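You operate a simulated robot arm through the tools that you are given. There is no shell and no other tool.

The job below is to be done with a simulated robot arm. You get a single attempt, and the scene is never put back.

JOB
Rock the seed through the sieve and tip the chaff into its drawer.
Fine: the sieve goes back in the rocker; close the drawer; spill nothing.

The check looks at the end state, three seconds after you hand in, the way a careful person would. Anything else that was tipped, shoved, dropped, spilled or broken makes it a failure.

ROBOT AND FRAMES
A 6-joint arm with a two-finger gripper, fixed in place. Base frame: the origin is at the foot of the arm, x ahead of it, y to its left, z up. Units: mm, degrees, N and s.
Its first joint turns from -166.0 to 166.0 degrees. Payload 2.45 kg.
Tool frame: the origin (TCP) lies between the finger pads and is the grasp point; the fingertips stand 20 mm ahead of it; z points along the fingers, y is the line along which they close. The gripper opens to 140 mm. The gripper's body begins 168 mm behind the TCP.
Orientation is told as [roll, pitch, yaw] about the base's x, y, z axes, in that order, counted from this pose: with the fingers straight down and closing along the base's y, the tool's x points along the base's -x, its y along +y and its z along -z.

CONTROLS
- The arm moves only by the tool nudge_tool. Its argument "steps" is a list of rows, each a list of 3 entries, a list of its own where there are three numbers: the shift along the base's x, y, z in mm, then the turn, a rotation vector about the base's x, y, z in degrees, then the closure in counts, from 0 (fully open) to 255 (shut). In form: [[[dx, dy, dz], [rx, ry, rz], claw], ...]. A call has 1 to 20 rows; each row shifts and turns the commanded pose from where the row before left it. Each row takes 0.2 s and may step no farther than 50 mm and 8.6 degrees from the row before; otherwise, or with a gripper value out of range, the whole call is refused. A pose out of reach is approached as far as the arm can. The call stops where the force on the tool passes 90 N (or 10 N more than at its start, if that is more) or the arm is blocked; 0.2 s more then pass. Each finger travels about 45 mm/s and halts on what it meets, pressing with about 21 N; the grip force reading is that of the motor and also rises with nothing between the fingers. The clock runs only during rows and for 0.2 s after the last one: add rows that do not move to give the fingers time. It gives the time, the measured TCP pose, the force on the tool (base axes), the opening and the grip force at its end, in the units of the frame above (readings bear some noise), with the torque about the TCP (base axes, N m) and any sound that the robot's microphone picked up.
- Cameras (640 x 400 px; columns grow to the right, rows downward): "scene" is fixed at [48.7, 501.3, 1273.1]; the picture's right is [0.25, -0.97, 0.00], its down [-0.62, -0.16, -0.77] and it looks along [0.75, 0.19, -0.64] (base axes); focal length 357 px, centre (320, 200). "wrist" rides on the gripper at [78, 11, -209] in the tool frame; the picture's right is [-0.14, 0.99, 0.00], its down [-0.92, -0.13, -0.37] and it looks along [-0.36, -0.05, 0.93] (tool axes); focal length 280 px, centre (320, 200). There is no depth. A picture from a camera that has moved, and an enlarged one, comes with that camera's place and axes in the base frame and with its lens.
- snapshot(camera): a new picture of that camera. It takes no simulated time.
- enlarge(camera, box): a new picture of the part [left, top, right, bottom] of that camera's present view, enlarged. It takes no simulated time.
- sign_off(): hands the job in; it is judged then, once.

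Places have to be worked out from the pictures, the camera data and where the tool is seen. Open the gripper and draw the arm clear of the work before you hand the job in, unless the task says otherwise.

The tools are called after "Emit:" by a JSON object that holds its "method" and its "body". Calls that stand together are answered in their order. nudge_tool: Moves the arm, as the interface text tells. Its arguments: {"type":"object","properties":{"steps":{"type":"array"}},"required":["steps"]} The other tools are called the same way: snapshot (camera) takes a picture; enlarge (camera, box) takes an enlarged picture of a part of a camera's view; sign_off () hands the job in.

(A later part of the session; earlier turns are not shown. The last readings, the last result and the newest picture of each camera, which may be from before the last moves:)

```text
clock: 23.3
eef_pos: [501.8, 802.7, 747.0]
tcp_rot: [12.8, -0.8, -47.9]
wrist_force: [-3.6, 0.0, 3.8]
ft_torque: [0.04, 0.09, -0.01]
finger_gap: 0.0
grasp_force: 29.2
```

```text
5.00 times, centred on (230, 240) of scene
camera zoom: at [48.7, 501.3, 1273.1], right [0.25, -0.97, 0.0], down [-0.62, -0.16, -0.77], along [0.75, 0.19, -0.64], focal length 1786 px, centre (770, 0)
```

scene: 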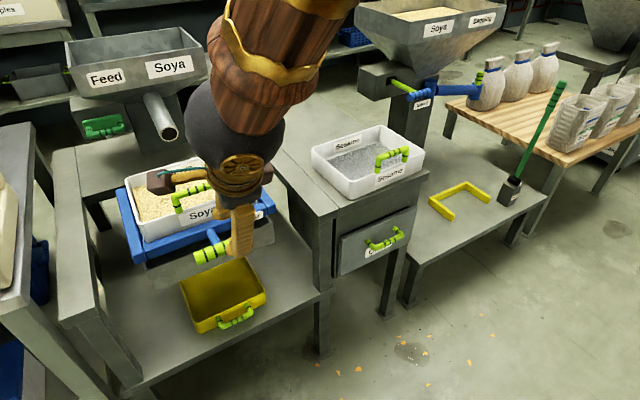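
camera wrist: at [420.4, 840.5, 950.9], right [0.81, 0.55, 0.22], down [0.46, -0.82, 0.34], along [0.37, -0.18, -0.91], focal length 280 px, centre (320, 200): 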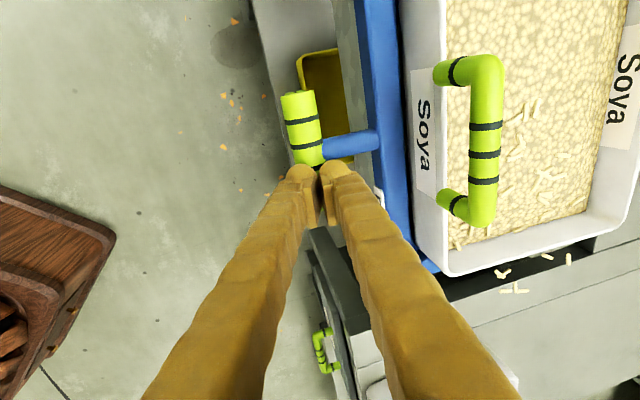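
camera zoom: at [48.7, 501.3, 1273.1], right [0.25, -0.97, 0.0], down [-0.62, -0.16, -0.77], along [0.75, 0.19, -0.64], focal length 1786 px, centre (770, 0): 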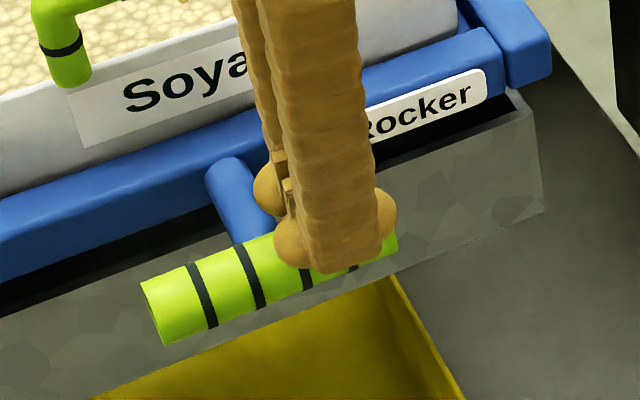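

The sieve rose with the bar and settled back; my grip was shallow (bar centre is nearer z≈714), so it slipped off. I raise, reopen and regrip deeper.

Emit:
{"method": "nudge_tool", "body": {"steps": [[[0, 0, 18], [0, 0, 0], 255], [[-9, -4.5, 0], [0, 0, 0], 175], [[0, 0, 0], [0, 0, 0], 175], [[0, 0, 0], [0, 0, 0], 175], [[2.3, 2.1, -13.2], [0, 0, 0], 175], [[2.3, 2.1, -13.2], [0, 0, 0], 175], [[2.3, 2.1, -13.2], [0, 0, 0], 175], [[2.3, 2.1, -13.2], [0, 0, 0], 175], [[0, 0, 0], [0, 0, 0], 175]]}}

Emit:
{"method": "snapshot", "body": {"camera": "wrist"}}

Emit:
{"method": "enlarge", "body": {"camera": "scene", "box": [180, 200, 280, 280]}}

```text
clock: 25.3
eef_pos: [503.4, 806.1, 710.9]
tcp_rot: [12.7, -0.8, -48.0]
wrist_force: [13.6, -20.4, 5.7]
ft_torque: [-0.02, -0.09, -0.77]
finger_gap: 41.7
grasp_force: 0.1
heard: click
```

```text
taken
camera wrist: at [422.3, 843.7, 916.3], right [0.81, 0.55, 0.22], down [0.46, -0.82, 0.34], along [0.37, -0.18, -0.91], focal length 280 px, centre (320, 200)
```

wrist: 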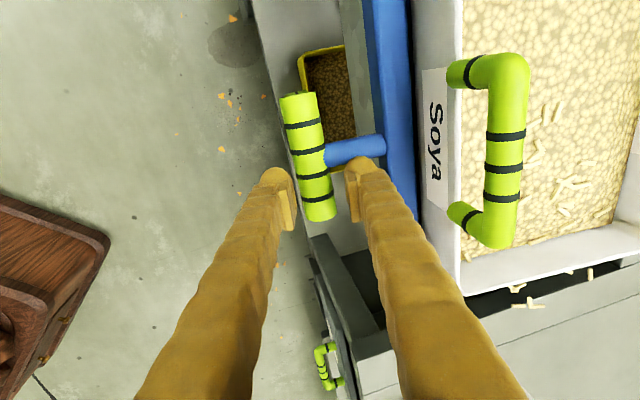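

```text
5.00 times, centred on (230, 240) of scene
camera zoom: at [48.7, 501.3, 1273.1], right [0.25, -0.97, 0.0], down [-0.62, -0.16, -0.77], along [0.75, 0.19, -0.64], focal length 1786 px, centre (770, 0)
```

zoom: 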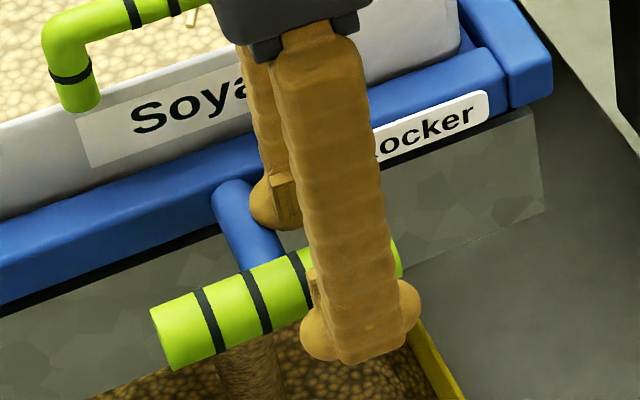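

A click, and seed is now coming down into the pan. The finger pushed the rocker down a little; I check the pan and the flow for spills.

Emit:
{"method": "enlarge", "body": {"camera": "wrist", "box": [270, 30, 390, 230]}}

Emit:
{"method": "enlarge", "body": {"camera": "scene", "box": [160, 240, 290, 340]}}

Emit:
{"method": "enlarge", "body": {"camera": "scene", "box": [100, 130, 290, 270]}}

```text
2.00 times, centred on (330, 130) of wrist
camera zoom: at [422.3, 843.7, 916.3], right [0.81, 0.55, 0.22], down [0.46, -0.82, 0.34], along [0.37, -0.18, -0.91], focal length 561 px, centre (300, 340)
```

zoom: 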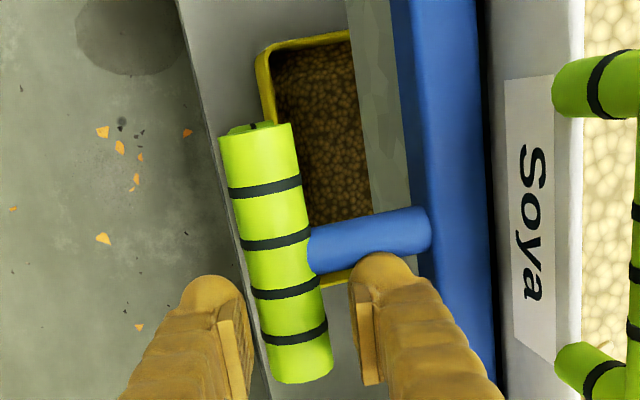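

```text
4.00 times, centred on (225, 290) of scene
camera zoom: at [48.7, 501.3, 1273.1], right [0.25, -0.97, 0.0], down [-0.62, -0.16, -0.77], along [0.75, 0.19, -0.64], focal length 1429 px, centre (700, -160)
```

zoom: 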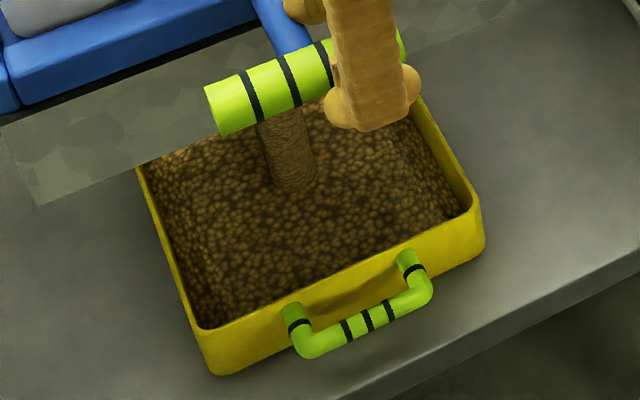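

```text
2.86 times, centred on (195, 200) of scene
camera zoom: at [48.7, 501.3, 1273.1], right [0.25, -0.97, 0.0], down [-0.62, -0.16, -0.77], along [0.75, 0.19, -0.64], focal length 1021 px, centre (677, 200)
```

zoom: 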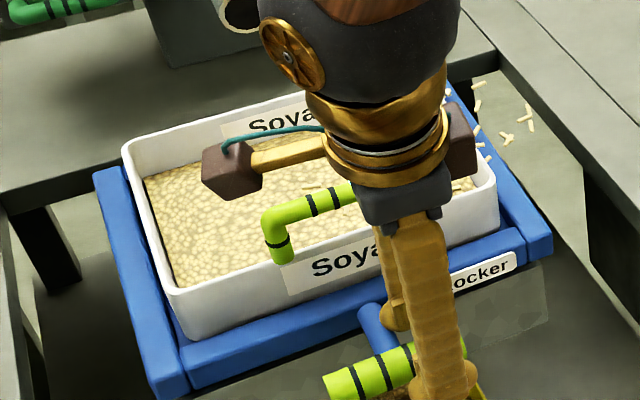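

Seed runs in a clean stream into the middle of the pan. I shift 4 mm away from the post and close on the bar for controlled rocking.

Emit:
{"method": "nudge_tool", "body": {"steps": [[[2.7, -2.9, 0], [0, 0, 0], 175], [[0, 0, 0], [0, 0, 0], 215], [[0, 0, 0], [0, 0, 0], 255], [[0, 0, 0], [0, 0, 0], 255], [[0, 0, 0], [0, 0, 0], 255]]}}

Emit:
{"method": "snapshot", "body": {"camera": "wrist"}}

Emit:
{"method": "enlarge", "body": {"camera": "scene", "box": [160, 220, 290, 340]}}

```text
clock: 26.5
eef_pos: [502.8, 802.3, 709.8]
tcp_rot: [12.6, -0.9, -47.9]
wrist_force: [-25.5, -31.7, 3.0]
ft_torque: [-0.42, 0.32, 0.89]
finger_gap: 27.5
grasp_force: 45.4
```

```text
taken
camera wrist: at [422.8, 840.7, 915.1], right [0.81, 0.55, 0.22], down [0.46, -0.82, 0.35], along [0.37, -0.18, -0.91], focal length 280 px, centre (320, 200)
```

wrist: 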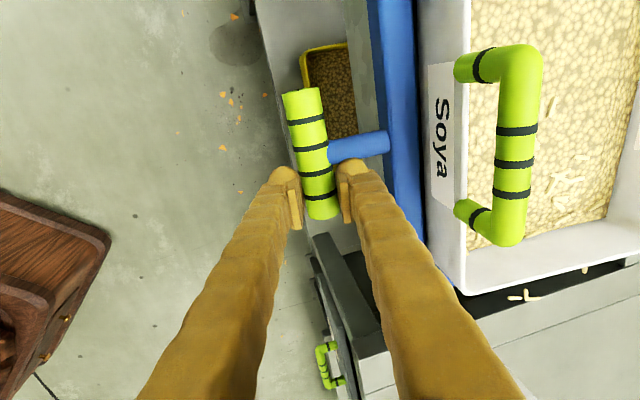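

```text
3.33 times, centred on (225, 280) of scene
camera zoom: at [48.7, 501.3, 1273.1], right [0.25, -0.97, 0.0], down [-0.62, -0.16, -0.77], along [0.75, 0.19, -0.64], focal length 1191 px, centre (637, -67)
```

zoom: 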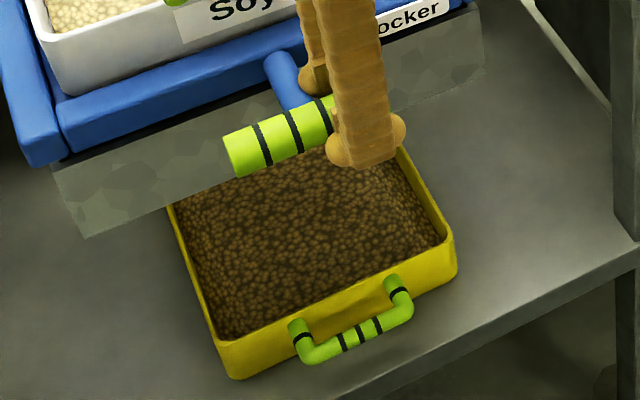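

The stream stopped and the pan holds the seed so far. I relieve the side load and rock up along the arc in small steps, reading the force.

Emit:
{"method": "nudge_tool", "body": {"steps": [[[-1.0, -0.9, 0], [0, 0, 0], 255], [[0.5, 0.45, 4], [0, 0, 0], 255], [[0.7, 0.65, 4], [0, 0, 0], 255], [[0, 0, 0], [0, 0, 0], 255]]}}

Emit:
{"method": "nudge_tool", "body": {"steps": [[[0.7, 0.65, 4], [0, 0, 0], 255], [[0.7, 0.65, 4], [0, 0, 0], 255], [[0, 0, 0], [0, 0, 0], 255]]}}

Emit:
{"method": "enlarge", "body": {"camera": "scene", "box": [130, 180, 290, 330]}}

```text
clock: 27.5
eef_pos: [504.2, 802.1, 719.7]
tcp_rot: [12.5, -0.8, -47.9]
wrist_force: [-45.2, -59.4, 2.6]
ft_torque: [-0.83, 0.59, 1.12]
finger_gap: 27.6
grasp_force: 44.6
```

```text
clock: 28.3
eef_pos: [503.7, 801.8, 725.7]
tcp_rot: [12.4, -1.0, -47.9]
wrist_force: [-8.0, -7.4, 4.1]
ft_torque: [-0.2, -0.06, 1.01]
finger_gap: 27.3
grasp_force: 44.8
stopped in row 3: the force on the tool passed its limit at 90 N (the readings are from after the stop); the commanded pose is now the measured one
```

```text
2.67 times, centred on (210, 255) of scene
camera zoom: at [48.7, 501.3, 1273.1], right [0.25, -0.97, 0.0], down [-0.62, -0.16, -0.77], along [0.75, 0.19, -0.64], focal length 952 px, centre (613, 53)
```

zoom: 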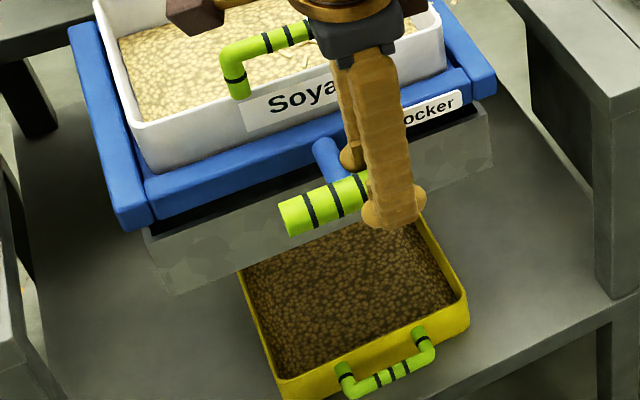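

Forces rose with the +u component, so the arc is nearly pure vertical. Rocker is 16 mm up from the low point; I continue straight up a bit.

Emit:
{"method": "nudge_tool", "body": {"steps": [[[0, 0, 4], [0, 0, 0], 255], [[0, 0, 4], [0, 0, 0], 255], [[0, 0, 4], [0, 0, 0], 255], [[0, 0, 0], [0, 0, 0], 255]]}}

Emit:
{"method": "snapshot", "body": {"camera": "wrist"}}

Emit:
{"method": "enlarge", "body": {"camera": "scene", "box": [130, 180, 290, 330]}}

```text
clock: 29.3
eef_pos: [502.3, 801.3, 737.2]
tcp_rot: [12.3, -1.0, -47.9]
wrist_force: [-10.9, -2.8, -2.5]
ft_torque: [-0.19, 0.01, 1.06]
finger_gap: 27.0
grasp_force: 44.6
```

```text
taken
camera wrist: at [422.6, 840.9, 941.7], right [0.81, 0.55, 0.21], down [0.46, -0.82, 0.35], along [0.37, -0.18, -0.91], focal length 280 px, centre (320, 200)
```

wrist: 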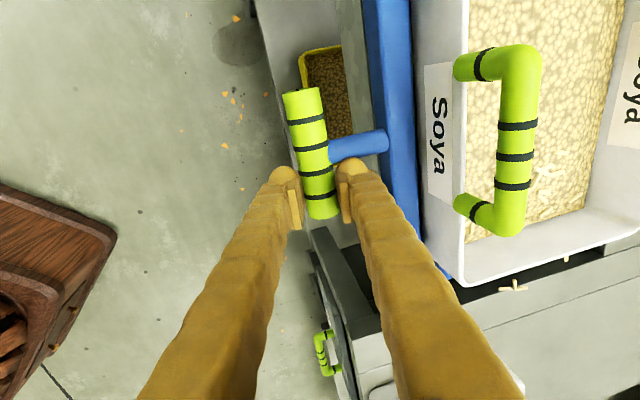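

```text
2.67 times, centred on (210, 255) of scene
camera zoom: at [48.7, 501.3, 1273.1], right [0.25, -0.97, 0.0], down [-0.62, -0.16, -0.77], along [0.75, 0.19, -0.64], focal length 952 px, centre (613, 53)
```

zoom: 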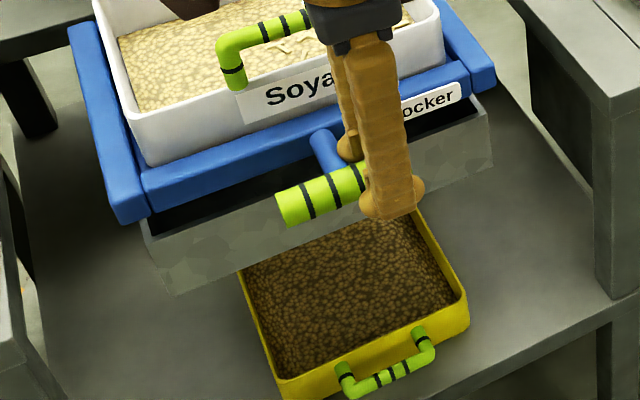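

Still following smoothly at z=737. I go a little higher carefully to find the upper stop.

Emit:
{"method": "nudge_tool", "body": {"steps": [[[0, 0, 3], [0, 0, 0], 255], [[0, 0, 3], [0, 0, 0], 255], [[0, 0, 0], [0, 0, 0], 255]]}}

Emit:
{"method": "enlarge", "body": {"camera": "scene", "box": [130, 180, 290, 330]}}

```text
clock: 30.1
eef_pos: [501.6, 800.8, 742.5]
tcp_rot: [12.1, -1.0, -47.8]
wrist_force: [-26.6, -33.5, -7.8]
ft_torque: [-0.63, 0.19, 1.01]
finger_gap: 24.6
grasp_force: 45.2
```

```text
2.67 times, centred on (210, 255) of scene
camera zoom: at [48.7, 501.3, 1273.1], right [0.25, -0.97, 0.0], down [-0.62, -0.16, -0.77], along [0.75, 0.19, -0.64], focal length 952 px, centre (613, 53)
```

zoom: 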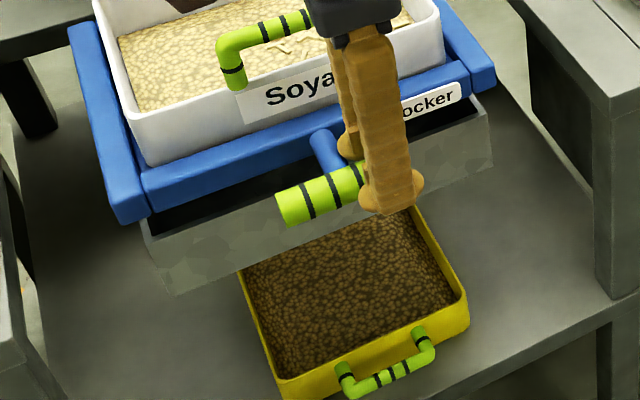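

Gap shrank: the upper stop is at about tool z≈737. Now I rock down through the range and watch the flow.

Emit:
{"method": "nudge_tool", "body": {"steps": [[[0, 0, -5], [0, 0, 0], 255], [[0, 0, -5], [0, 0, 0], 255], [[0, 0, -5], [0, 0, 0], 255], [[0, 0, -5], [0, 0, 0], 255], [[0, 0, -5], [0, 0, 0], 255], [[0, 0, -5], [0, 0, 0], 255], [[0, 0, 0], [0, 0, 0], 255]]}}

Emit:
{"method": "enlarge", "body": {"camera": "scene", "box": [130, 180, 290, 330]}}

Emit:
{"method": "enlarge", "body": {"camera": "scene", "box": [100, 130, 290, 250]}}

```text
clock: 31.7
eef_pos: [503.2, 802.0, 712.2]
tcp_rot: [12.3, -0.9, -48.0]
wrist_force: [-16.2, -52.3, 2.9]
ft_torque: [-0.91, 0.15, 1.13]
finger_gap: 24.9
grasp_force: 45.1
heard: click
```

```text
2.67 times, centred on (210, 255) of scene
camera zoom: at [48.7, 501.3, 1273.1], right [0.25, -0.97, 0.0], down [-0.62, -0.16, -0.77], along [0.75, 0.19, -0.64], focal length 952 px, centre (613, 53)
```

zoom: 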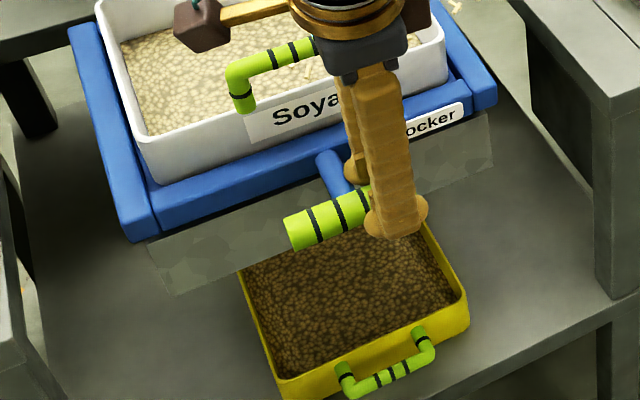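

```text
3.33 times, centred on (195, 190) of scene
camera zoom: at [48.7, 501.3, 1273.1], right [0.25, -0.97, 0.0], down [-0.62, -0.16, -0.77], along [0.75, 0.19, -0.64], focal length 1191 px, centre (737, 233)
```

zoom: 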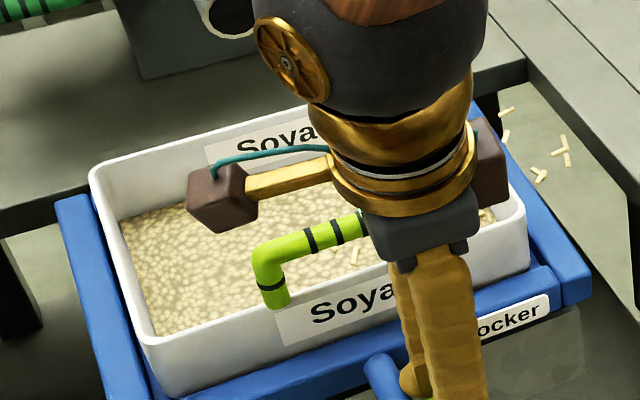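

A click and the seed level in the sieve dropped, so each down-stroke passes a portion. I do another full up-down stroke and watch level and pan.

Emit:
{"method": "nudge_tool", "body": {"steps": [[[0, 0, -4], [0, 0, 0], 255], [[0, 0, 5], [0, 0, 0], 255], [[0, 0, 5], [0, 0, 0], 255], [[0, 0, 5], [0, 0, 0], 255], [[0, 0, 5], [0, 0, 0], 255], [[0, 0, 5], [0, 0, 0], 255], [[0, 0, -5], [0, 0, 0], 255], [[0, 0, -5], [0, 0, 0], 255], [[0, 0, -5], [0, 0, 0], 255], [[0, 0, -5], [0, 0, 0], 255], [[0, 0, -6], [0, 0, 0], 255], [[0, 0, 0], [0, 0, 0], 255]]}}

Emit:
{"method": "enlarge", "body": {"camera": "scene", "box": [130, 180, 290, 330]}}

Emit:
{"method": "enlarge", "body": {"camera": "scene", "box": [100, 130, 290, 250]}}

```text
clock: 34.3
eef_pos: [502.7, 802.1, 707.7]
tcp_rot: [12.4, -1.0, -47.9]
wrist_force: [-45.1, -32.4, 2.1]
ft_torque: [-0.6, 0.66, 1.02]
finger_gap: 24.9
grasp_force: 44.6
heard: click
```

```text
2.67 times, centred on (210, 255) of scene
camera zoom: at [48.7, 501.3, 1273.1], right [0.25, -0.97, 0.0], down [-0.62, -0.16, -0.77], along [0.75, 0.19, -0.64], focal length 952 px, centre (613, 53)
```

zoom: 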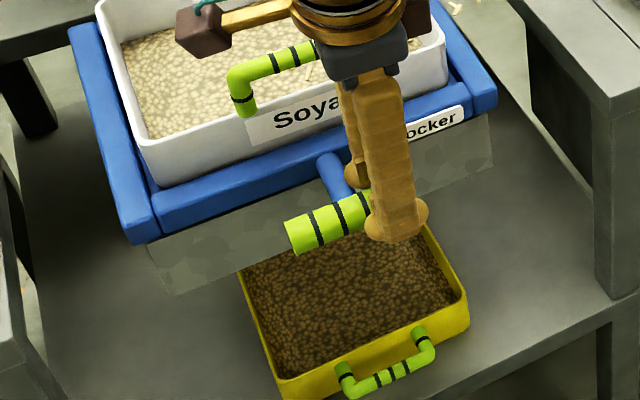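

```text
3.33 times, centred on (195, 190) of scene
camera zoom: at [48.7, 501.3, 1273.1], right [0.25, -0.97, 0.0], down [-0.62, -0.16, -0.77], along [0.75, 0.19, -0.64], focal length 1191 px, centre (737, 233)
```

zoom: 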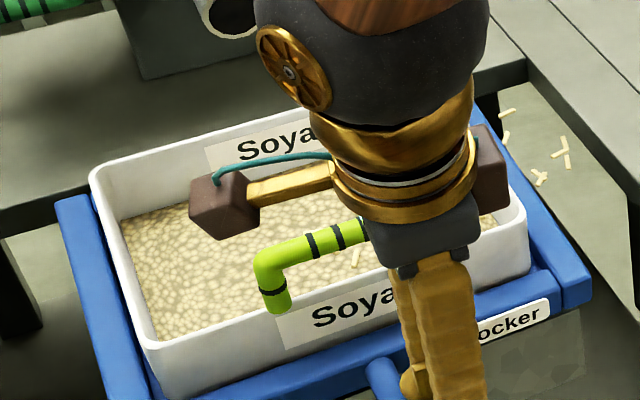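

Another click and the level fell further. I continue with two cycles per call, easing the side load by 2 mm.

Emit:
{"method": "nudge_tool", "body": {"steps": [[[-1.0, -0.9, 5], [0, 0, 0], 255], [[0, 0, 6], [0, 0, 0], 255], [[0, 0, 6], [0, 0, 0], 255], [[0, 0, 6], [0, 0, 0], 255], [[0, 0, 3], [0, 0, 0], 255], [[0, 0, -6], [0, 0, 0], 255], [[0, 0, -7], [0, 0, 0], 255], [[0, 0, -7], [0, 0, 0], 255], [[0, 0, -6], [0, 0, 0], 255], [[0, 0, 6], [0, 0, 0], 255], [[0, 0, 7], [0, 0, 0], 255], [[0, 0, 7], [0, 0, 0], 255], [[0, 0, 6], [0, 0, 0], 255], [[0, 0, -6], [0, 0, 0], 255], [[0, 0, -7], [0, 0, 0], 255], [[0, 0, -7], [0, 0, 0], 255], [[0, 0, -6], [0, 0, 0], 255], [[0, 0, 0], [0, 0, 0], 255]]}}

Emit:
{"method": "enlarge", "body": {"camera": "scene", "box": [130, 180, 290, 330]}}

Emit:
{"method": "enlarge", "body": {"camera": "scene", "box": [100, 130, 290, 250]}}

```text
clock: 38.0
eef_pos: [500.4, 800.0, 714.7]
tcp_rot: [12.5, -1.0, -47.9]
wrist_force: [-22.8, -26.0, 43.8]
ft_torque: [-0.49, 0.37, 0.89]
finger_gap: 7.4
grasp_force: 35.6
heard: click, click
stopped in row 18: the force on the tool passed its limit at 94 N (the readings are from after the stop); the commanded pose is now the measured one
```

```text
2.67 times, centred on (210, 255) of scene
camera zoom: at [48.7, 501.3, 1273.1], right [0.25, -0.97, 0.0], down [-0.62, -0.16, -0.77], along [0.75, 0.19, -0.64], focal length 952 px, centre (613, 53)
```

zoom: 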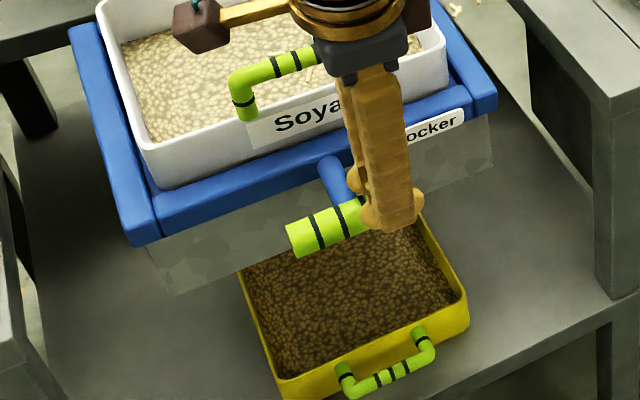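

```text
3.33 times, centred on (195, 190) of scene
camera zoom: at [48.7, 501.3, 1273.1], right [0.25, -0.97, 0.0], down [-0.62, -0.16, -0.77], along [0.75, 0.19, -0.64], focal length 1191 px, centre (737, 233)
```

zoom: 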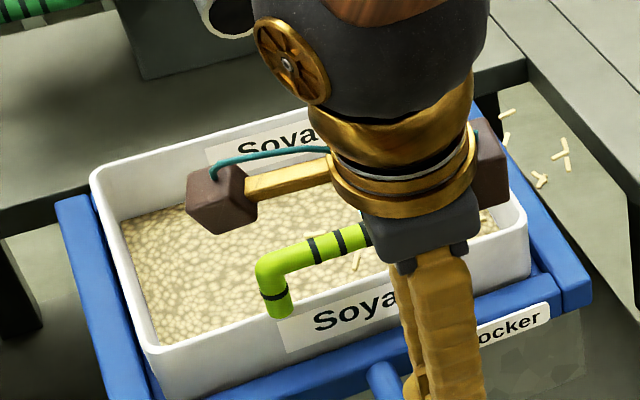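

The grip slipped to the top of the bar at the end. I compare the pan with the earlier identical crop, and the sieve level.

Emit:
{"method": "enlarge", "body": {"camera": "scene", "box": [160, 220, 290, 340]}}

Emit:
{"method": "snapshot", "body": {"camera": "wrist"}}

Emit:
{"method": "snapshot", "body": {"camera": "scene"}}

```text
3.33 times, centred on (225, 280) of scene
camera zoom: at [48.7, 501.3, 1273.1], right [0.25, -0.97, 0.0], down [-0.62, -0.16, -0.77], along [0.75, 0.19, -0.64], focal length 1191 px, centre (637, -67)
```

zoom: 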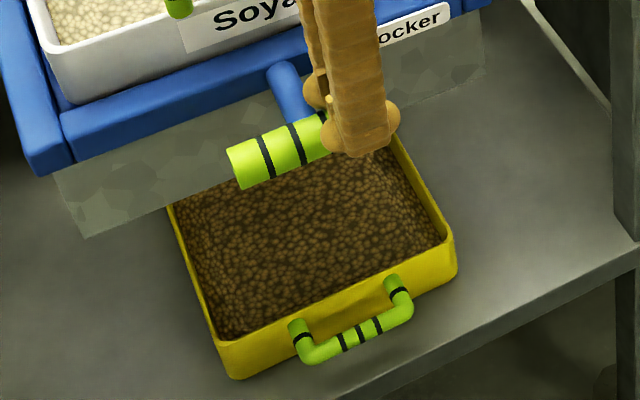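

```text
taken
camera wrist: at [420.6, 839.4, 918.6], right [0.81, 0.55, 0.22], down [0.46, -0.82, 0.35], along [0.37, -0.18, -0.91], focal length 280 px, centre (320, 200)
```

wrist: 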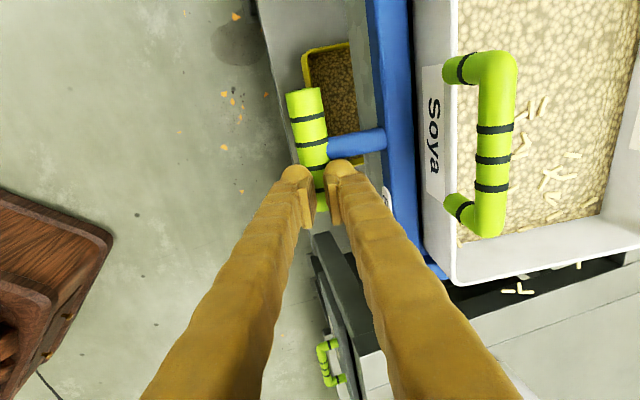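

```text
taken
```

scene: 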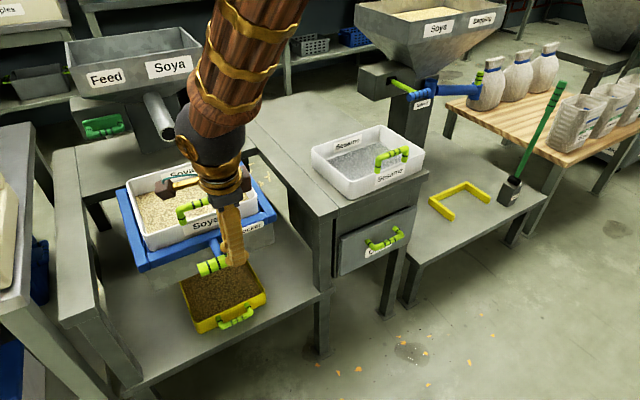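

The grip had been near the fingertips. I raise, reopen, and look where the rocker rests when free.

Emit:
{"method": "nudge_tool", "body": {"steps": [[[0, 0, 15], [0, 0, 0], 255], [[0, 0, 15], [0, 0, 0], 255], [[-3, -2.7, 10], [0, 0, 0], 175], [[0, 0, 0], [0, 0, 0], 175], [[0, 0, 0], [0, 0, 0], 175], [[0, 0, 0], [0, 0, 0], 175]]}}

Emit:
{"method": "snapshot", "body": {"camera": "wrist"}}

Emit:
{"method": "enlarge", "body": {"camera": "scene", "box": [130, 180, 290, 330]}}

```text
clock: 39.4
eef_pos: [498.6, 799.2, 752.5]
tcp_rot: [12.5, -1.0, -47.9]
wrist_force: [-0.5, -0.3, -0.2]
ft_torque: [-0.03, 0.01, 0.04]
finger_gap: 44.0
grasp_force: 0.0
```

```text
taken
camera wrist: at [417.9, 837.8, 956.7], right [0.81, 0.55, 0.22], down [0.46, -0.82, 0.35], along [0.37, -0.18, -0.91], focal length 280 px, centre (320, 200)
```

wrist: 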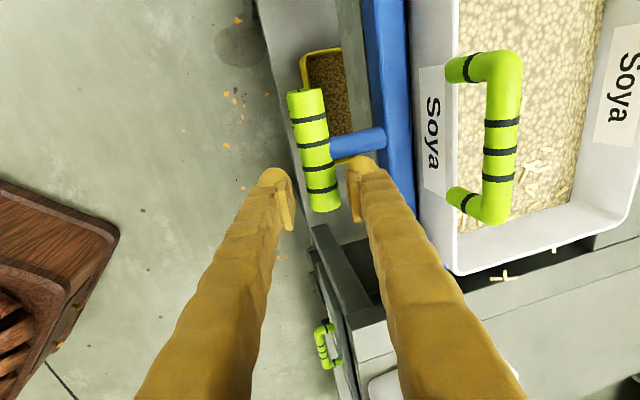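

```text
2.67 times, centred on (210, 255) of scene
camera zoom: at [48.7, 501.3, 1273.1], right [0.25, -0.97, 0.0], down [-0.62, -0.16, -0.77], along [0.75, 0.19, -0.64], focal length 952 px, centre (613, 53)
```

zoom: 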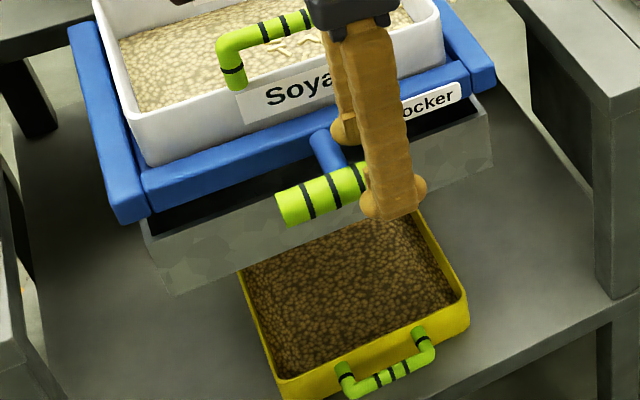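

Free, the rocker returns by itself to its upper rest; each press down to the bottom clicks and passes seed. I take a deeper grip on the bar for clean strokes.

Emit:
{"method": "nudge_tool", "body": {"steps": [[[1.9, 0.9, -13.5], [0, 0, 0], 175], [[1.9, 0.9, -13.5], [0, 0, 0], 175], [[1.9, 0.9, -13.5], [0, 0, 0], 175], [[0, 0, 0], [0, 0, 0], 175], [[0, 0, 0], [0, 0, 0], 215], [[0, 0, 0], [0, 0, 0], 255], [[0, 0, 0], [0, 0, 0], 255], [[0, 0, 0], [0, 0, 0], 255]]}}

Emit:
{"method": "snapshot", "body": {"camera": "wrist"}}

```text
clock: 41.2
eef_pos: [506.1, 802.1, 712.6]
tcp_rot: [12.6, -0.9, -47.9]
wrist_force: [36.1, 31.8, -1.5]
ft_torque: [-0.35, 0.7, 0.85]
finger_gap: 30.1
grasp_force: 21.1
```

```text
taken
camera wrist: at [426.0, 840.7, 916.7], right [0.81, 0.55, 0.22], down [0.46, -0.82, 0.35], along [0.37, -0.18, -0.91], focal length 280 px, centre (320, 200)
```

wrist: 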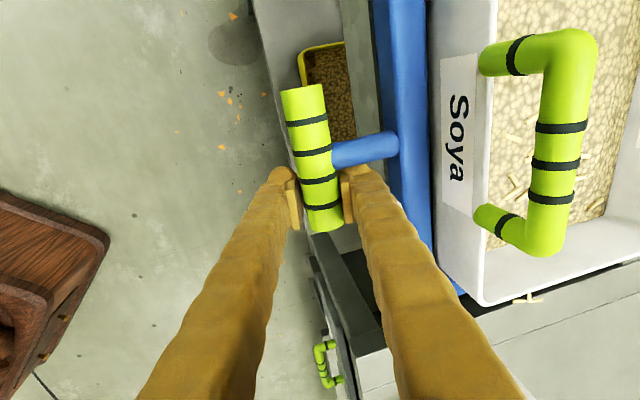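

A proper full grip now (30.1 mm). I ease the side load and make a full down stroke and back.

Emit:
{"method": "nudge_tool", "body": {"steps": [[[1.6, 1.4, 0], [0, 0, 0], 255], [[0, 0, -7], [0, 0, 0], 255], [[0, 0, -7], [0, 0, 0], 255], [[0, 0, -7], [0, 0, 0], 255], [[0, 0, -7], [0, 0, 0], 255], [[0, 0, -4], [0, 0, 0], 255]]}}

Emit:
{"method": "enlarge", "body": {"camera": "scene", "box": [130, 180, 290, 330]}}

```text
clock: 42.6
eef_pos: [506.9, 801.8, 679.2]
tcp_rot: [12.5, -0.8, -47.9]
wrist_force: [35.0, 29.3, 11.2]
ft_torque: [-0.41, 0.21, 0.71]
finger_gap: 29.2
grasp_force: 21.1
heard: click
```

```text
2.67 times, centred on (210, 255) of scene
camera zoom: at [48.7, 501.3, 1273.1], right [0.25, -0.97, 0.0], down [-0.62, -0.16, -0.77], along [0.75, 0.19, -0.64], focal length 952 px, centre (613, 53)
```

zoom: 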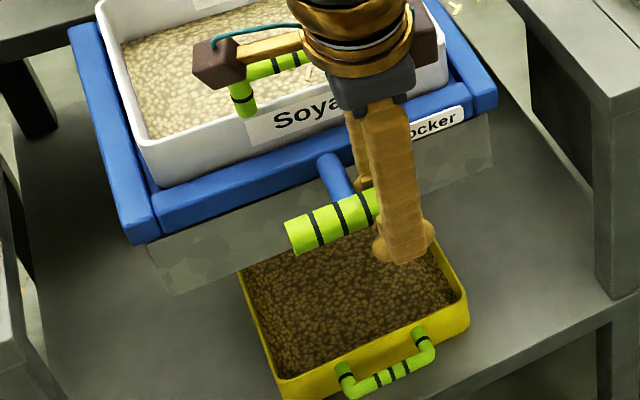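

Click on the stroke. I continue with repeated full strokes.

Emit:
{"method": "nudge_tool", "body": {"steps": [[[1, 0.9, 8], [0, 0, 0], 255], [[0, 0, 8], [0, 0, 0], 255], [[0, 0, 8], [0, 0, 0], 255], [[0, 0, 7], [0, 0, 0], 255], [[0, 0, 0], [0, 0, 0], 255], [[0, 0, -8], [0, 0, 0], 255], [[0, 0, -8], [0, 0, 0], 255], [[0, 0, -8], [0, 0, 0], 255], [[0, 0, -7], [0, 0, 0], 255], [[0, 0, 0], [0, 0, 0], 255], [[0, 0, 8], [0, 0, 0], 255], [[0, 0, 8], [0, 0, 0], 255], [[0, 0, 8], [0, 0, 0], 255], [[0, 0, 7], [0, 0, 0], 255], [[0, 0, 0], [0, 0, 0], 255], [[0, 0, -8], [0, 0, 0], 255], [[0, 0, -8], [0, 0, 0], 255], [[0, 0, -8], [0, 0, 0], 255], [[0, 0, -7], [0, 0, 0], 255], [[0, 0, 0], [0, 0, 0], 255]]}}

Emit:
{"method": "nudge_tool", "body": {"steps": [[[0, 0, 8], [0, 0, 0], 255], [[0, 0, 8], [0, 0, 0], 255], [[0, 0, 8], [0, 0, 0], 255], [[0, 0, 7], [0, 0, 0], 255], [[0, 0, 0], [0, 0, 0], 255]]}}

Emit:
{"method": "enlarge", "body": {"camera": "scene", "box": [130, 180, 290, 330]}}

Emit:
{"method": "snapshot", "body": {"camera": "wrist"}}

```text
clock: 46.8
eef_pos: [508.6, 804.8, 680.5]
tcp_rot: [12.6, -0.8, -47.9]
wrist_force: [61.9, 29.6, 13.0]
ft_torque: [-0.44, 0.49, 1.57]
finger_gap: 25.1
grasp_force: 44.8
heard: click, click
```

```text
clock: 48.0
eef_pos: [508.4, 803.7, 709.7]
tcp_rot: [12.4, -1.0, -47.9]
wrist_force: [49.1, 18.3, 3.6]
ft_torque: [-0.47, 0.42, 1.63]
finger_gap: 25.1
grasp_force: 44.8
```

```text
2.67 times, centred on (210, 255) of scene
camera zoom: at [48.7, 501.3, 1273.1], right [0.25, -0.97, 0.0], down [-0.62, -0.16, -0.77], along [0.75, 0.19, -0.64], focal length 952 px, centre (613, 53)
```

zoom: 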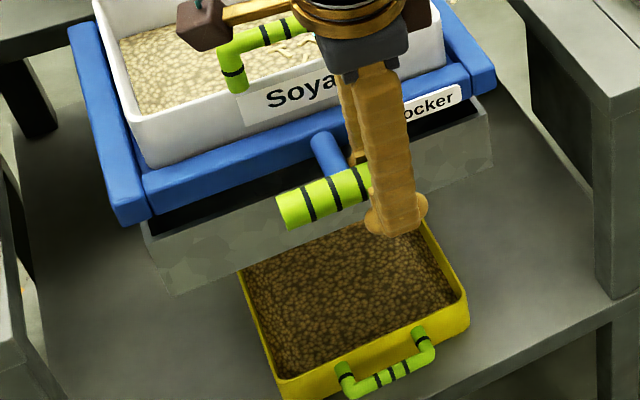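

```text
taken
camera wrist: at [427.3, 842.8, 914.3], right [0.81, 0.55, 0.22], down [0.46, -0.82, 0.35], along [0.37, -0.18, -0.91], focal length 280 px, centre (320, 200)
```

wrist: 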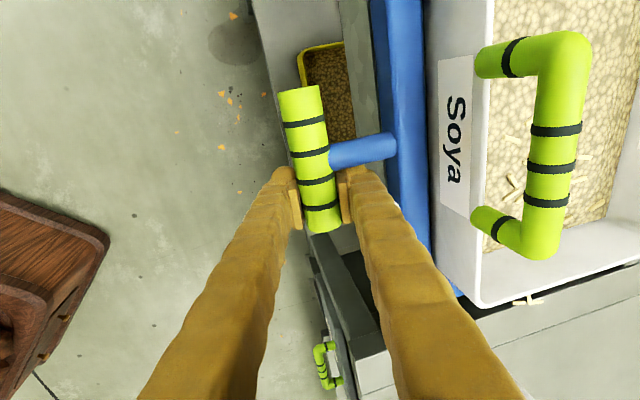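

Clicks register but the level falls slowly with slow strokes; the first, faster press had given a visible stream. I try brisker strokes.

Emit:
{"method": "nudge_tool", "body": {"steps": [[[0, 0, -15], [0, 0, 0], 255], [[0, 0, -15], [0, 0, 0], 255], [[0, 0, 0], [0, 0, 0], 255], [[0, 0, 15], [0, 0, 0], 255], [[0, 0, 15], [0, 0, 0], 255], [[0, 0, 0], [0, 0, 0], 255], [[0, 0, -15], [0, 0, 0], 255], [[0, 0, -15], [0, 0, 0], 255]]}}

Emit:
{"method": "enlarge", "body": {"camera": "scene", "box": [130, 180, 290, 330]}}

Emit:
{"method": "enlarge", "body": {"camera": "scene", "box": [100, 130, 290, 250]}}

```text
clock: 49.8
eef_pos: [507.7, 804.6, 681.3]
tcp_rot: [12.6, -0.9, -47.9]
wrist_force: [50.7, 38.8, 14.1]
ft_torque: [-0.6, 0.36, 1.58]
finger_gap: 25.2
grasp_force: 45.1
heard: click, click
```

```text
2.67 times, centred on (210, 255) of scene
camera zoom: at [48.7, 501.3, 1273.1], right [0.25, -0.97, 0.0], down [-0.62, -0.16, -0.77], along [0.75, 0.19, -0.64], focal length 952 px, centre (613, 53)
```

zoom: 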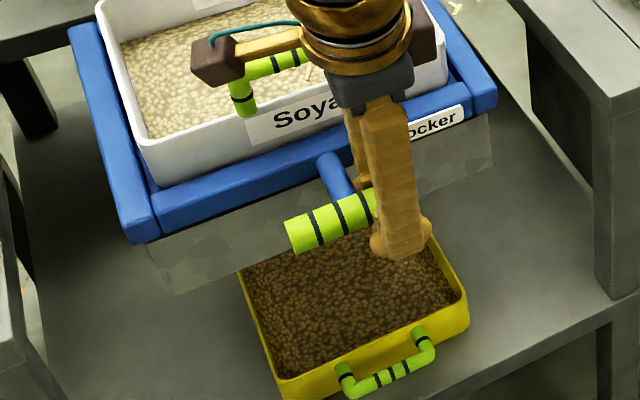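

```text
3.33 times, centred on (195, 190) of scene
camera zoom: at [48.7, 501.3, 1273.1], right [0.25, -0.97, 0.0], down [-0.62, -0.16, -0.77], along [0.75, 0.19, -0.64], focal length 1191 px, centre (737, 233)
```

zoom: 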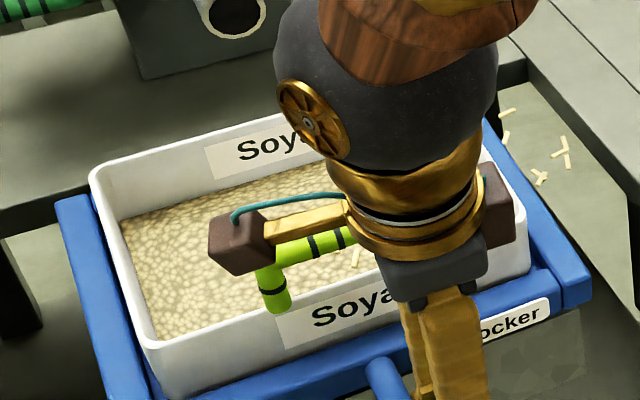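

No visible stream this time. I return to the rest position and compare the sieve level with the very first zoom.

Emit:
{"method": "nudge_tool", "body": {"steps": [[[0, 0, 15], [0, 0, 0], 255], [[0, 0, 15], [0, 0, 0], 255], [[0, 0, 2], [0, 0, 0], 255], [[0, 0, 0], [0, 0, 0], 255]]}}

Emit:
{"method": "enlarge", "body": {"camera": "scene", "box": [110, 150, 206, 210]}}

Emit:
{"method": "enlarge", "body": {"camera": "scene", "box": [160, 220, 290, 340]}}

```text
clock: 50.8
eef_pos: [508.1, 804.0, 711.7]
tcp_rot: [12.4, -1.0, -47.9]
wrist_force: [18.4, 40.9, 3.0]
ft_torque: [-0.69, 0.08, 1.68]
finger_gap: 24.9
grasp_force: 44.6
```

```text
6.67 times, centred on (158, 180) of scene
camera zoom: at [48.7, 501.3, 1273.1], right [0.25, -0.97, 0.0], down [-0.62, -0.16, -0.77], along [0.75, 0.19, -0.64], focal length 2381 px, centre (1400, 333)
```

zoom: 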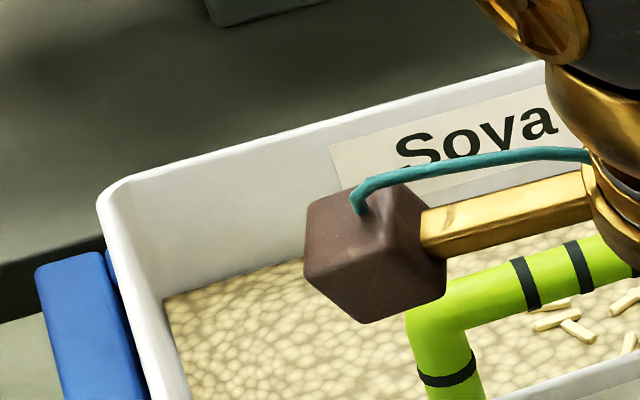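

```text
3.33 times, centred on (225, 280) of scene
camera zoom: at [48.7, 501.3, 1273.1], right [0.25, -0.97, 0.0], down [-0.62, -0.16, -0.77], along [0.75, 0.19, -0.64], focal length 1191 px, centre (637, -67)
```

zoom: 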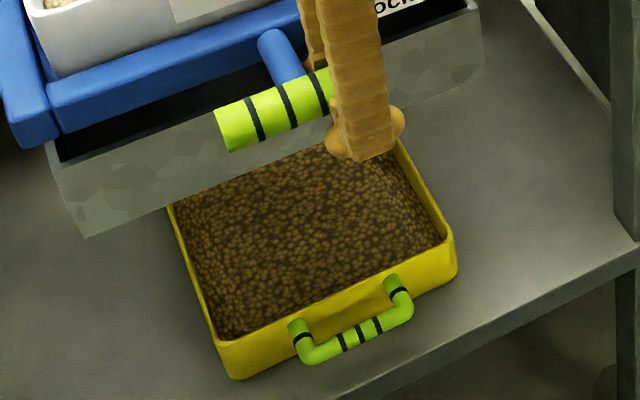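

The seed has dropped about 18 mm since the start. I do four more strokes and compare with this crop to learn what drives the flow.

Emit:
{"method": "nudge_tool", "body": {"steps": [[[0, 0, -16], [0, 0, 0], 255], [[0, 0, -16], [0, 0, 0], 255], [[0, 0, 16], [0, 0, 0], 255], [[0, 0, 16], [0, 0, 0], 255], [[0, 0, -16], [0, 0, 0], 255], [[0, 0, -16], [0, 0, 0], 255], [[0, 0, 16], [0, 0, 0], 255], [[0, 0, 16], [0, 0, 0], 255], [[0, 0, -16], [0, 0, 0], 255], [[0, 0, -16], [0, 0, 0], 255], [[0, 0, 16], [0, 0, 0], 255], [[0, 0, 16], [0, 0, 0], 255], [[0, 0, -16], [0, 0, 0], 255], [[0, 0, -16], [0, 0, 0], 255], [[0, 0, 16], [0, 0, 0], 255], [[0, 0, 16], [0, 0, 0], 255], [[0, 0, 0], [0, 0, 0], 255]]}}

Emit:
{"method": "enlarge", "body": {"camera": "scene", "box": [110, 150, 206, 210]}}

Emit:
{"method": "enlarge", "body": {"camera": "scene", "box": [160, 220, 290, 340]}}

```text
clock: 54.4
eef_pos: [508.0, 802.0, 713.1]
tcp_rot: [12.5, -0.9, -48.0]
wrist_force: [34.0, 49.1, 2.9]
ft_torque: [-0.76, 0.24, 1.65]
finger_gap: 25.1
grasp_force: 45.3
heard: click, click, click, click
```

```text
6.67 times, centred on (158, 180) of scene
camera zoom: at [48.7, 501.3, 1273.1], right [0.25, -0.97, 0.0], down [-0.62, -0.16, -0.77], along [0.75, 0.19, -0.64], focal length 2381 px, centre (1400, 333)
```

zoom: 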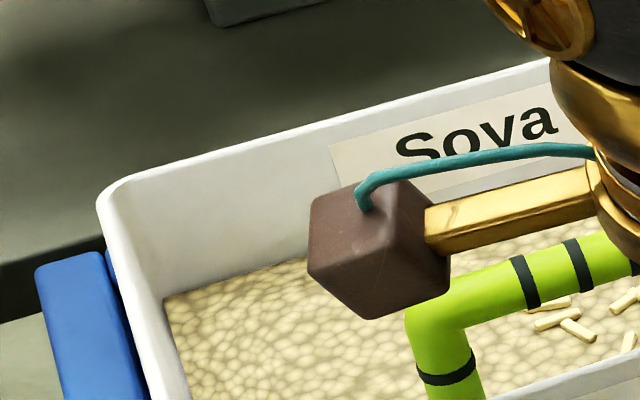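

```text
3.33 times, centred on (225, 280) of scene
camera zoom: at [48.7, 501.3, 1273.1], right [0.25, -0.97, 0.0], down [-0.62, -0.16, -0.77], along [0.75, 0.19, -0.64], focal length 1191 px, centre (637, -67)
```

zoom: 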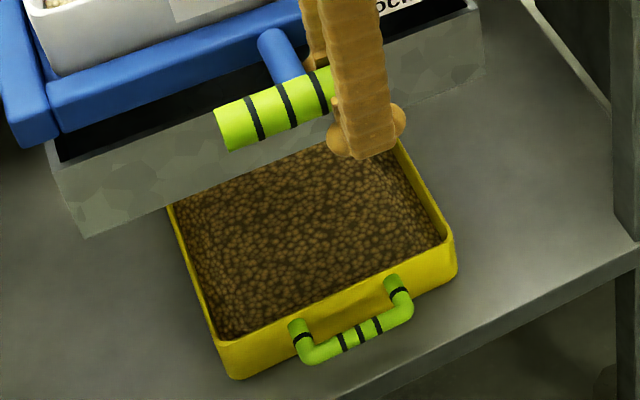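

Those four clicks changed nothing, so something limits the flow. I look closely at the pan level and the trough.

Emit:
{"method": "enlarge", "body": {"camera": "scene", "box": [175, 255, 275, 335]}}

Emit:
{"method": "enlarge", "body": {"camera": "scene", "box": [120, 225, 220, 285]}}

Emit:
{"method": "snapshot", "body": {"camera": "wrist"}}

Emit:
{"method": "enlarge", "body": {"camera": "wrist", "box": [470, 0, 640, 320]}}

```text
5.00 times, centred on (225, 295) of scene
camera zoom: at [48.7, 501.3, 1273.1], right [0.25, -0.97, 0.0], down [-0.62, -0.16, -0.77], along [0.75, 0.19, -0.64], focal length 1786 px, centre (795, -275)
```

zoom: 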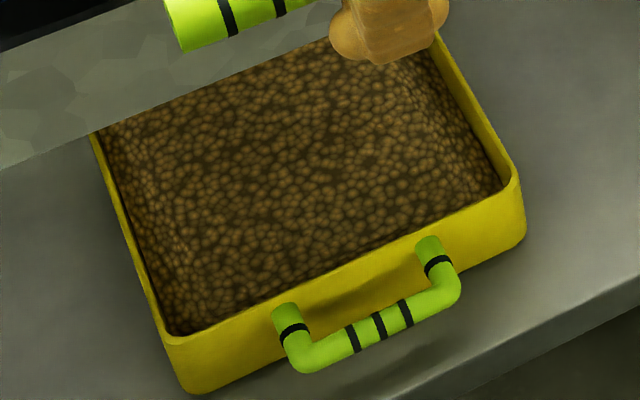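

```text
6.40 times, centred on (170, 255) of scene
camera zoom: at [48.7, 501.3, 1273.1], right [0.25, -0.97, 0.0], down [-0.62, -0.16, -0.77], along [0.75, 0.19, -0.64], focal length 2286 px, centre (1280, -152)
```

zoom: 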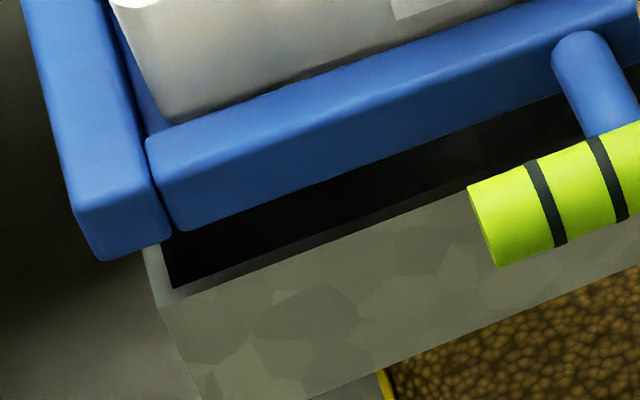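

```text
taken
camera wrist: at [427.5, 841.8, 917.6], right [0.81, 0.55, 0.22], down [0.46, -0.82, 0.35], along [0.37, -0.18, -0.91], focal length 280 px, centre (320, 200)
```

wrist: 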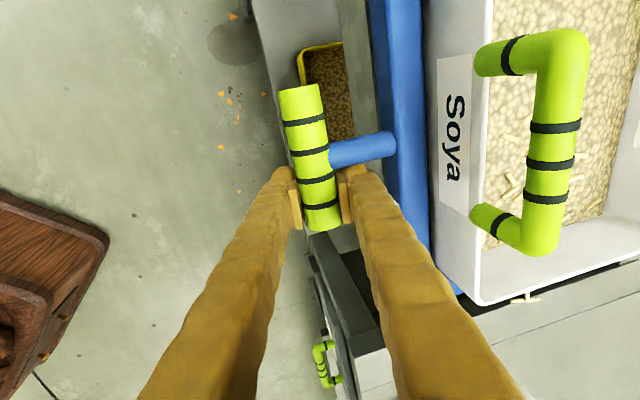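

```text
1.25 times, centred on (555, 160) of wrist
camera zoom: at [427.5, 841.8, 917.6], right [0.81, 0.55, 0.22], down [0.46, -0.82, 0.35], along [0.37, -0.18, -0.91], focal length 350 px, centre (26, 250)
```

zoom: 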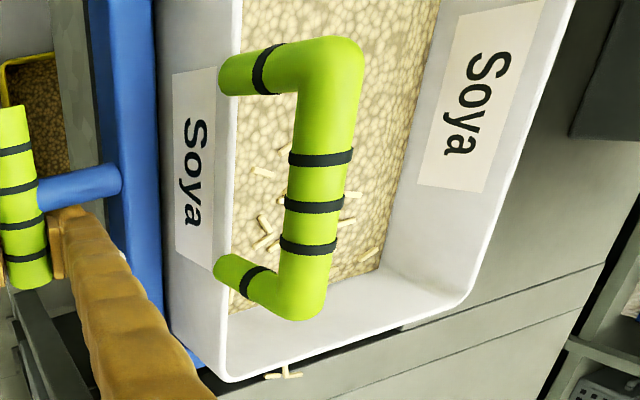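

The sieve is level at rest, so "down" is only half of a rock: the handle probably also goes up past level. I try lifting above rest with this deeper grip.

Emit:
{"method": "nudge_tool", "body": {"steps": [[[0, 0, 5], [0, 0, 0], 255], [[0, 0, 5], [0, 0, 0], 255], [[0, 0, 0], [0, 0, 0], 255]]}}

Emit:
{"method": "enlarge", "body": {"camera": "scene", "box": [130, 180, 290, 330]}}

Emit:
{"method": "snapshot", "body": {"camera": "wrist"}}

```text
clock: 55.2
eef_pos: [507.2, 801.6, 720.6]
tcp_rot: [12.3, -1.0, -47.9]
wrist_force: [39.2, 29.3, -32.2]
ft_torque: [-0.25, 0.29, 1.59]
finger_gap: 24.8
grasp_force: 45.2
```

```text
2.67 times, centred on (210, 255) of scene
camera zoom: at [48.7, 501.3, 1273.1], right [0.25, -0.97, 0.0], down [-0.62, -0.16, -0.77], along [0.75, 0.19, -0.64], focal length 952 px, centre (613, 53)
```

zoom: 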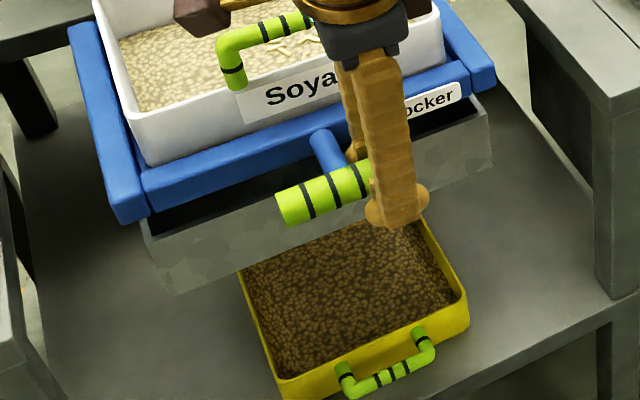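

```text
taken
camera wrist: at [427.4, 841.2, 925.3], right [0.81, 0.55, 0.21], down [0.46, -0.82, 0.35], along [0.37, -0.18, -0.91], focal length 280 px, centre (320, 200)
```

wrist: 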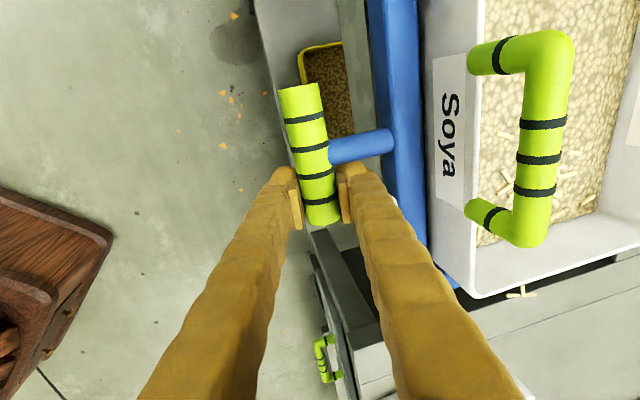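

Rest is the upper stop (−32 N when lifting). The level stopped falling after the first strokes, so I release, rise, and inspect the sieve and the pan from above before deciding.

Emit:
{"method": "nudge_tool", "body": {"steps": [[[0, 0, -7], [0, 0, 0], 255], [[0, 0, 0], [0, 0, 0], 175], [[0, 0, 0], [0, 0, 0], 175], [[0, 0, 0], [0, 0, 0], 175], [[-3, -2.7, 13], [0, 0, 0], 175], [[-3, -2.7, 13], [0, 0, 0], 175], [[-3, -2.7, 13], [0, 0, 0], 175], [[-10, -9, 30], [0, 0, 0], 175], [[-10, -9, 40], [0, 0, 0], 175], [[-10, -9, 40], [0, 0, 0], 175], [[0, 0, 40], [0, 0, 0], 175], [[0, 0, 0], [0, 0, 0], 175]]}}

Emit:
{"method": "snapshot", "body": {"camera": "scene"}}

Emit:
{"method": "enlarge", "body": {"camera": "scene", "box": [110, 130, 270, 250]}}

Emit:
{"method": "snapshot", "body": {"camera": "wrist"}}

```text
clock: 57.8
eef_pos: [469.3, 768.8, 903.4]
tcp_rot: [12.6, -1.0, -48.0]
wrist_force: [-1.0, -0.1, -0.1]
ft_torque: [0.02, 0.03, 0.0]
finger_gap: 44.0
grasp_force: 0.0
```

```text
taken
```

scene: 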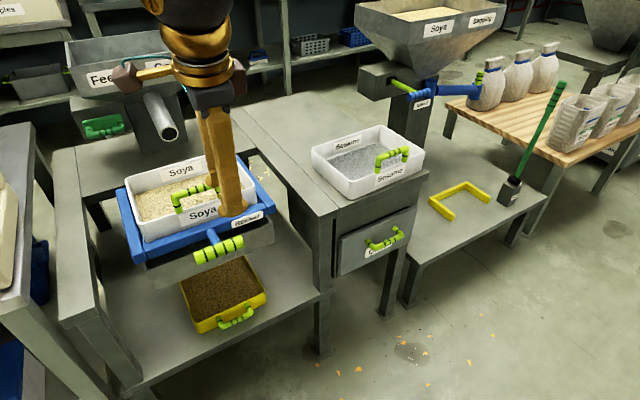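

```text
3.33 times, centred on (190, 190) of scene
camera zoom: at [48.7, 501.3, 1273.1], right [0.25, -0.97, 0.0], down [-0.62, -0.16, -0.77], along [0.75, 0.19, -0.64], focal length 1191 px, centre (753, 233)
```

zoom: 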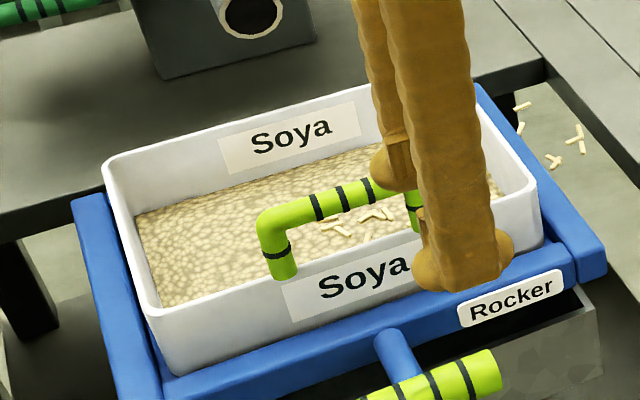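

```text
taken
camera wrist: at [388.8, 808.6, 1108.1], right [0.81, 0.55, 0.22], down [0.46, -0.82, 0.35], along [0.37, -0.18, -0.91], focal length 280 px, centre (320, 200)
```

wrist: 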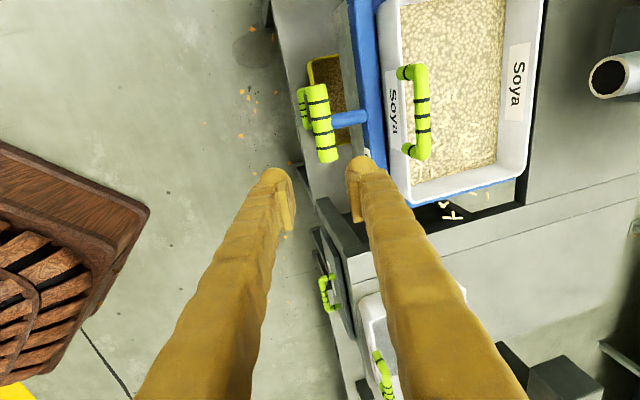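

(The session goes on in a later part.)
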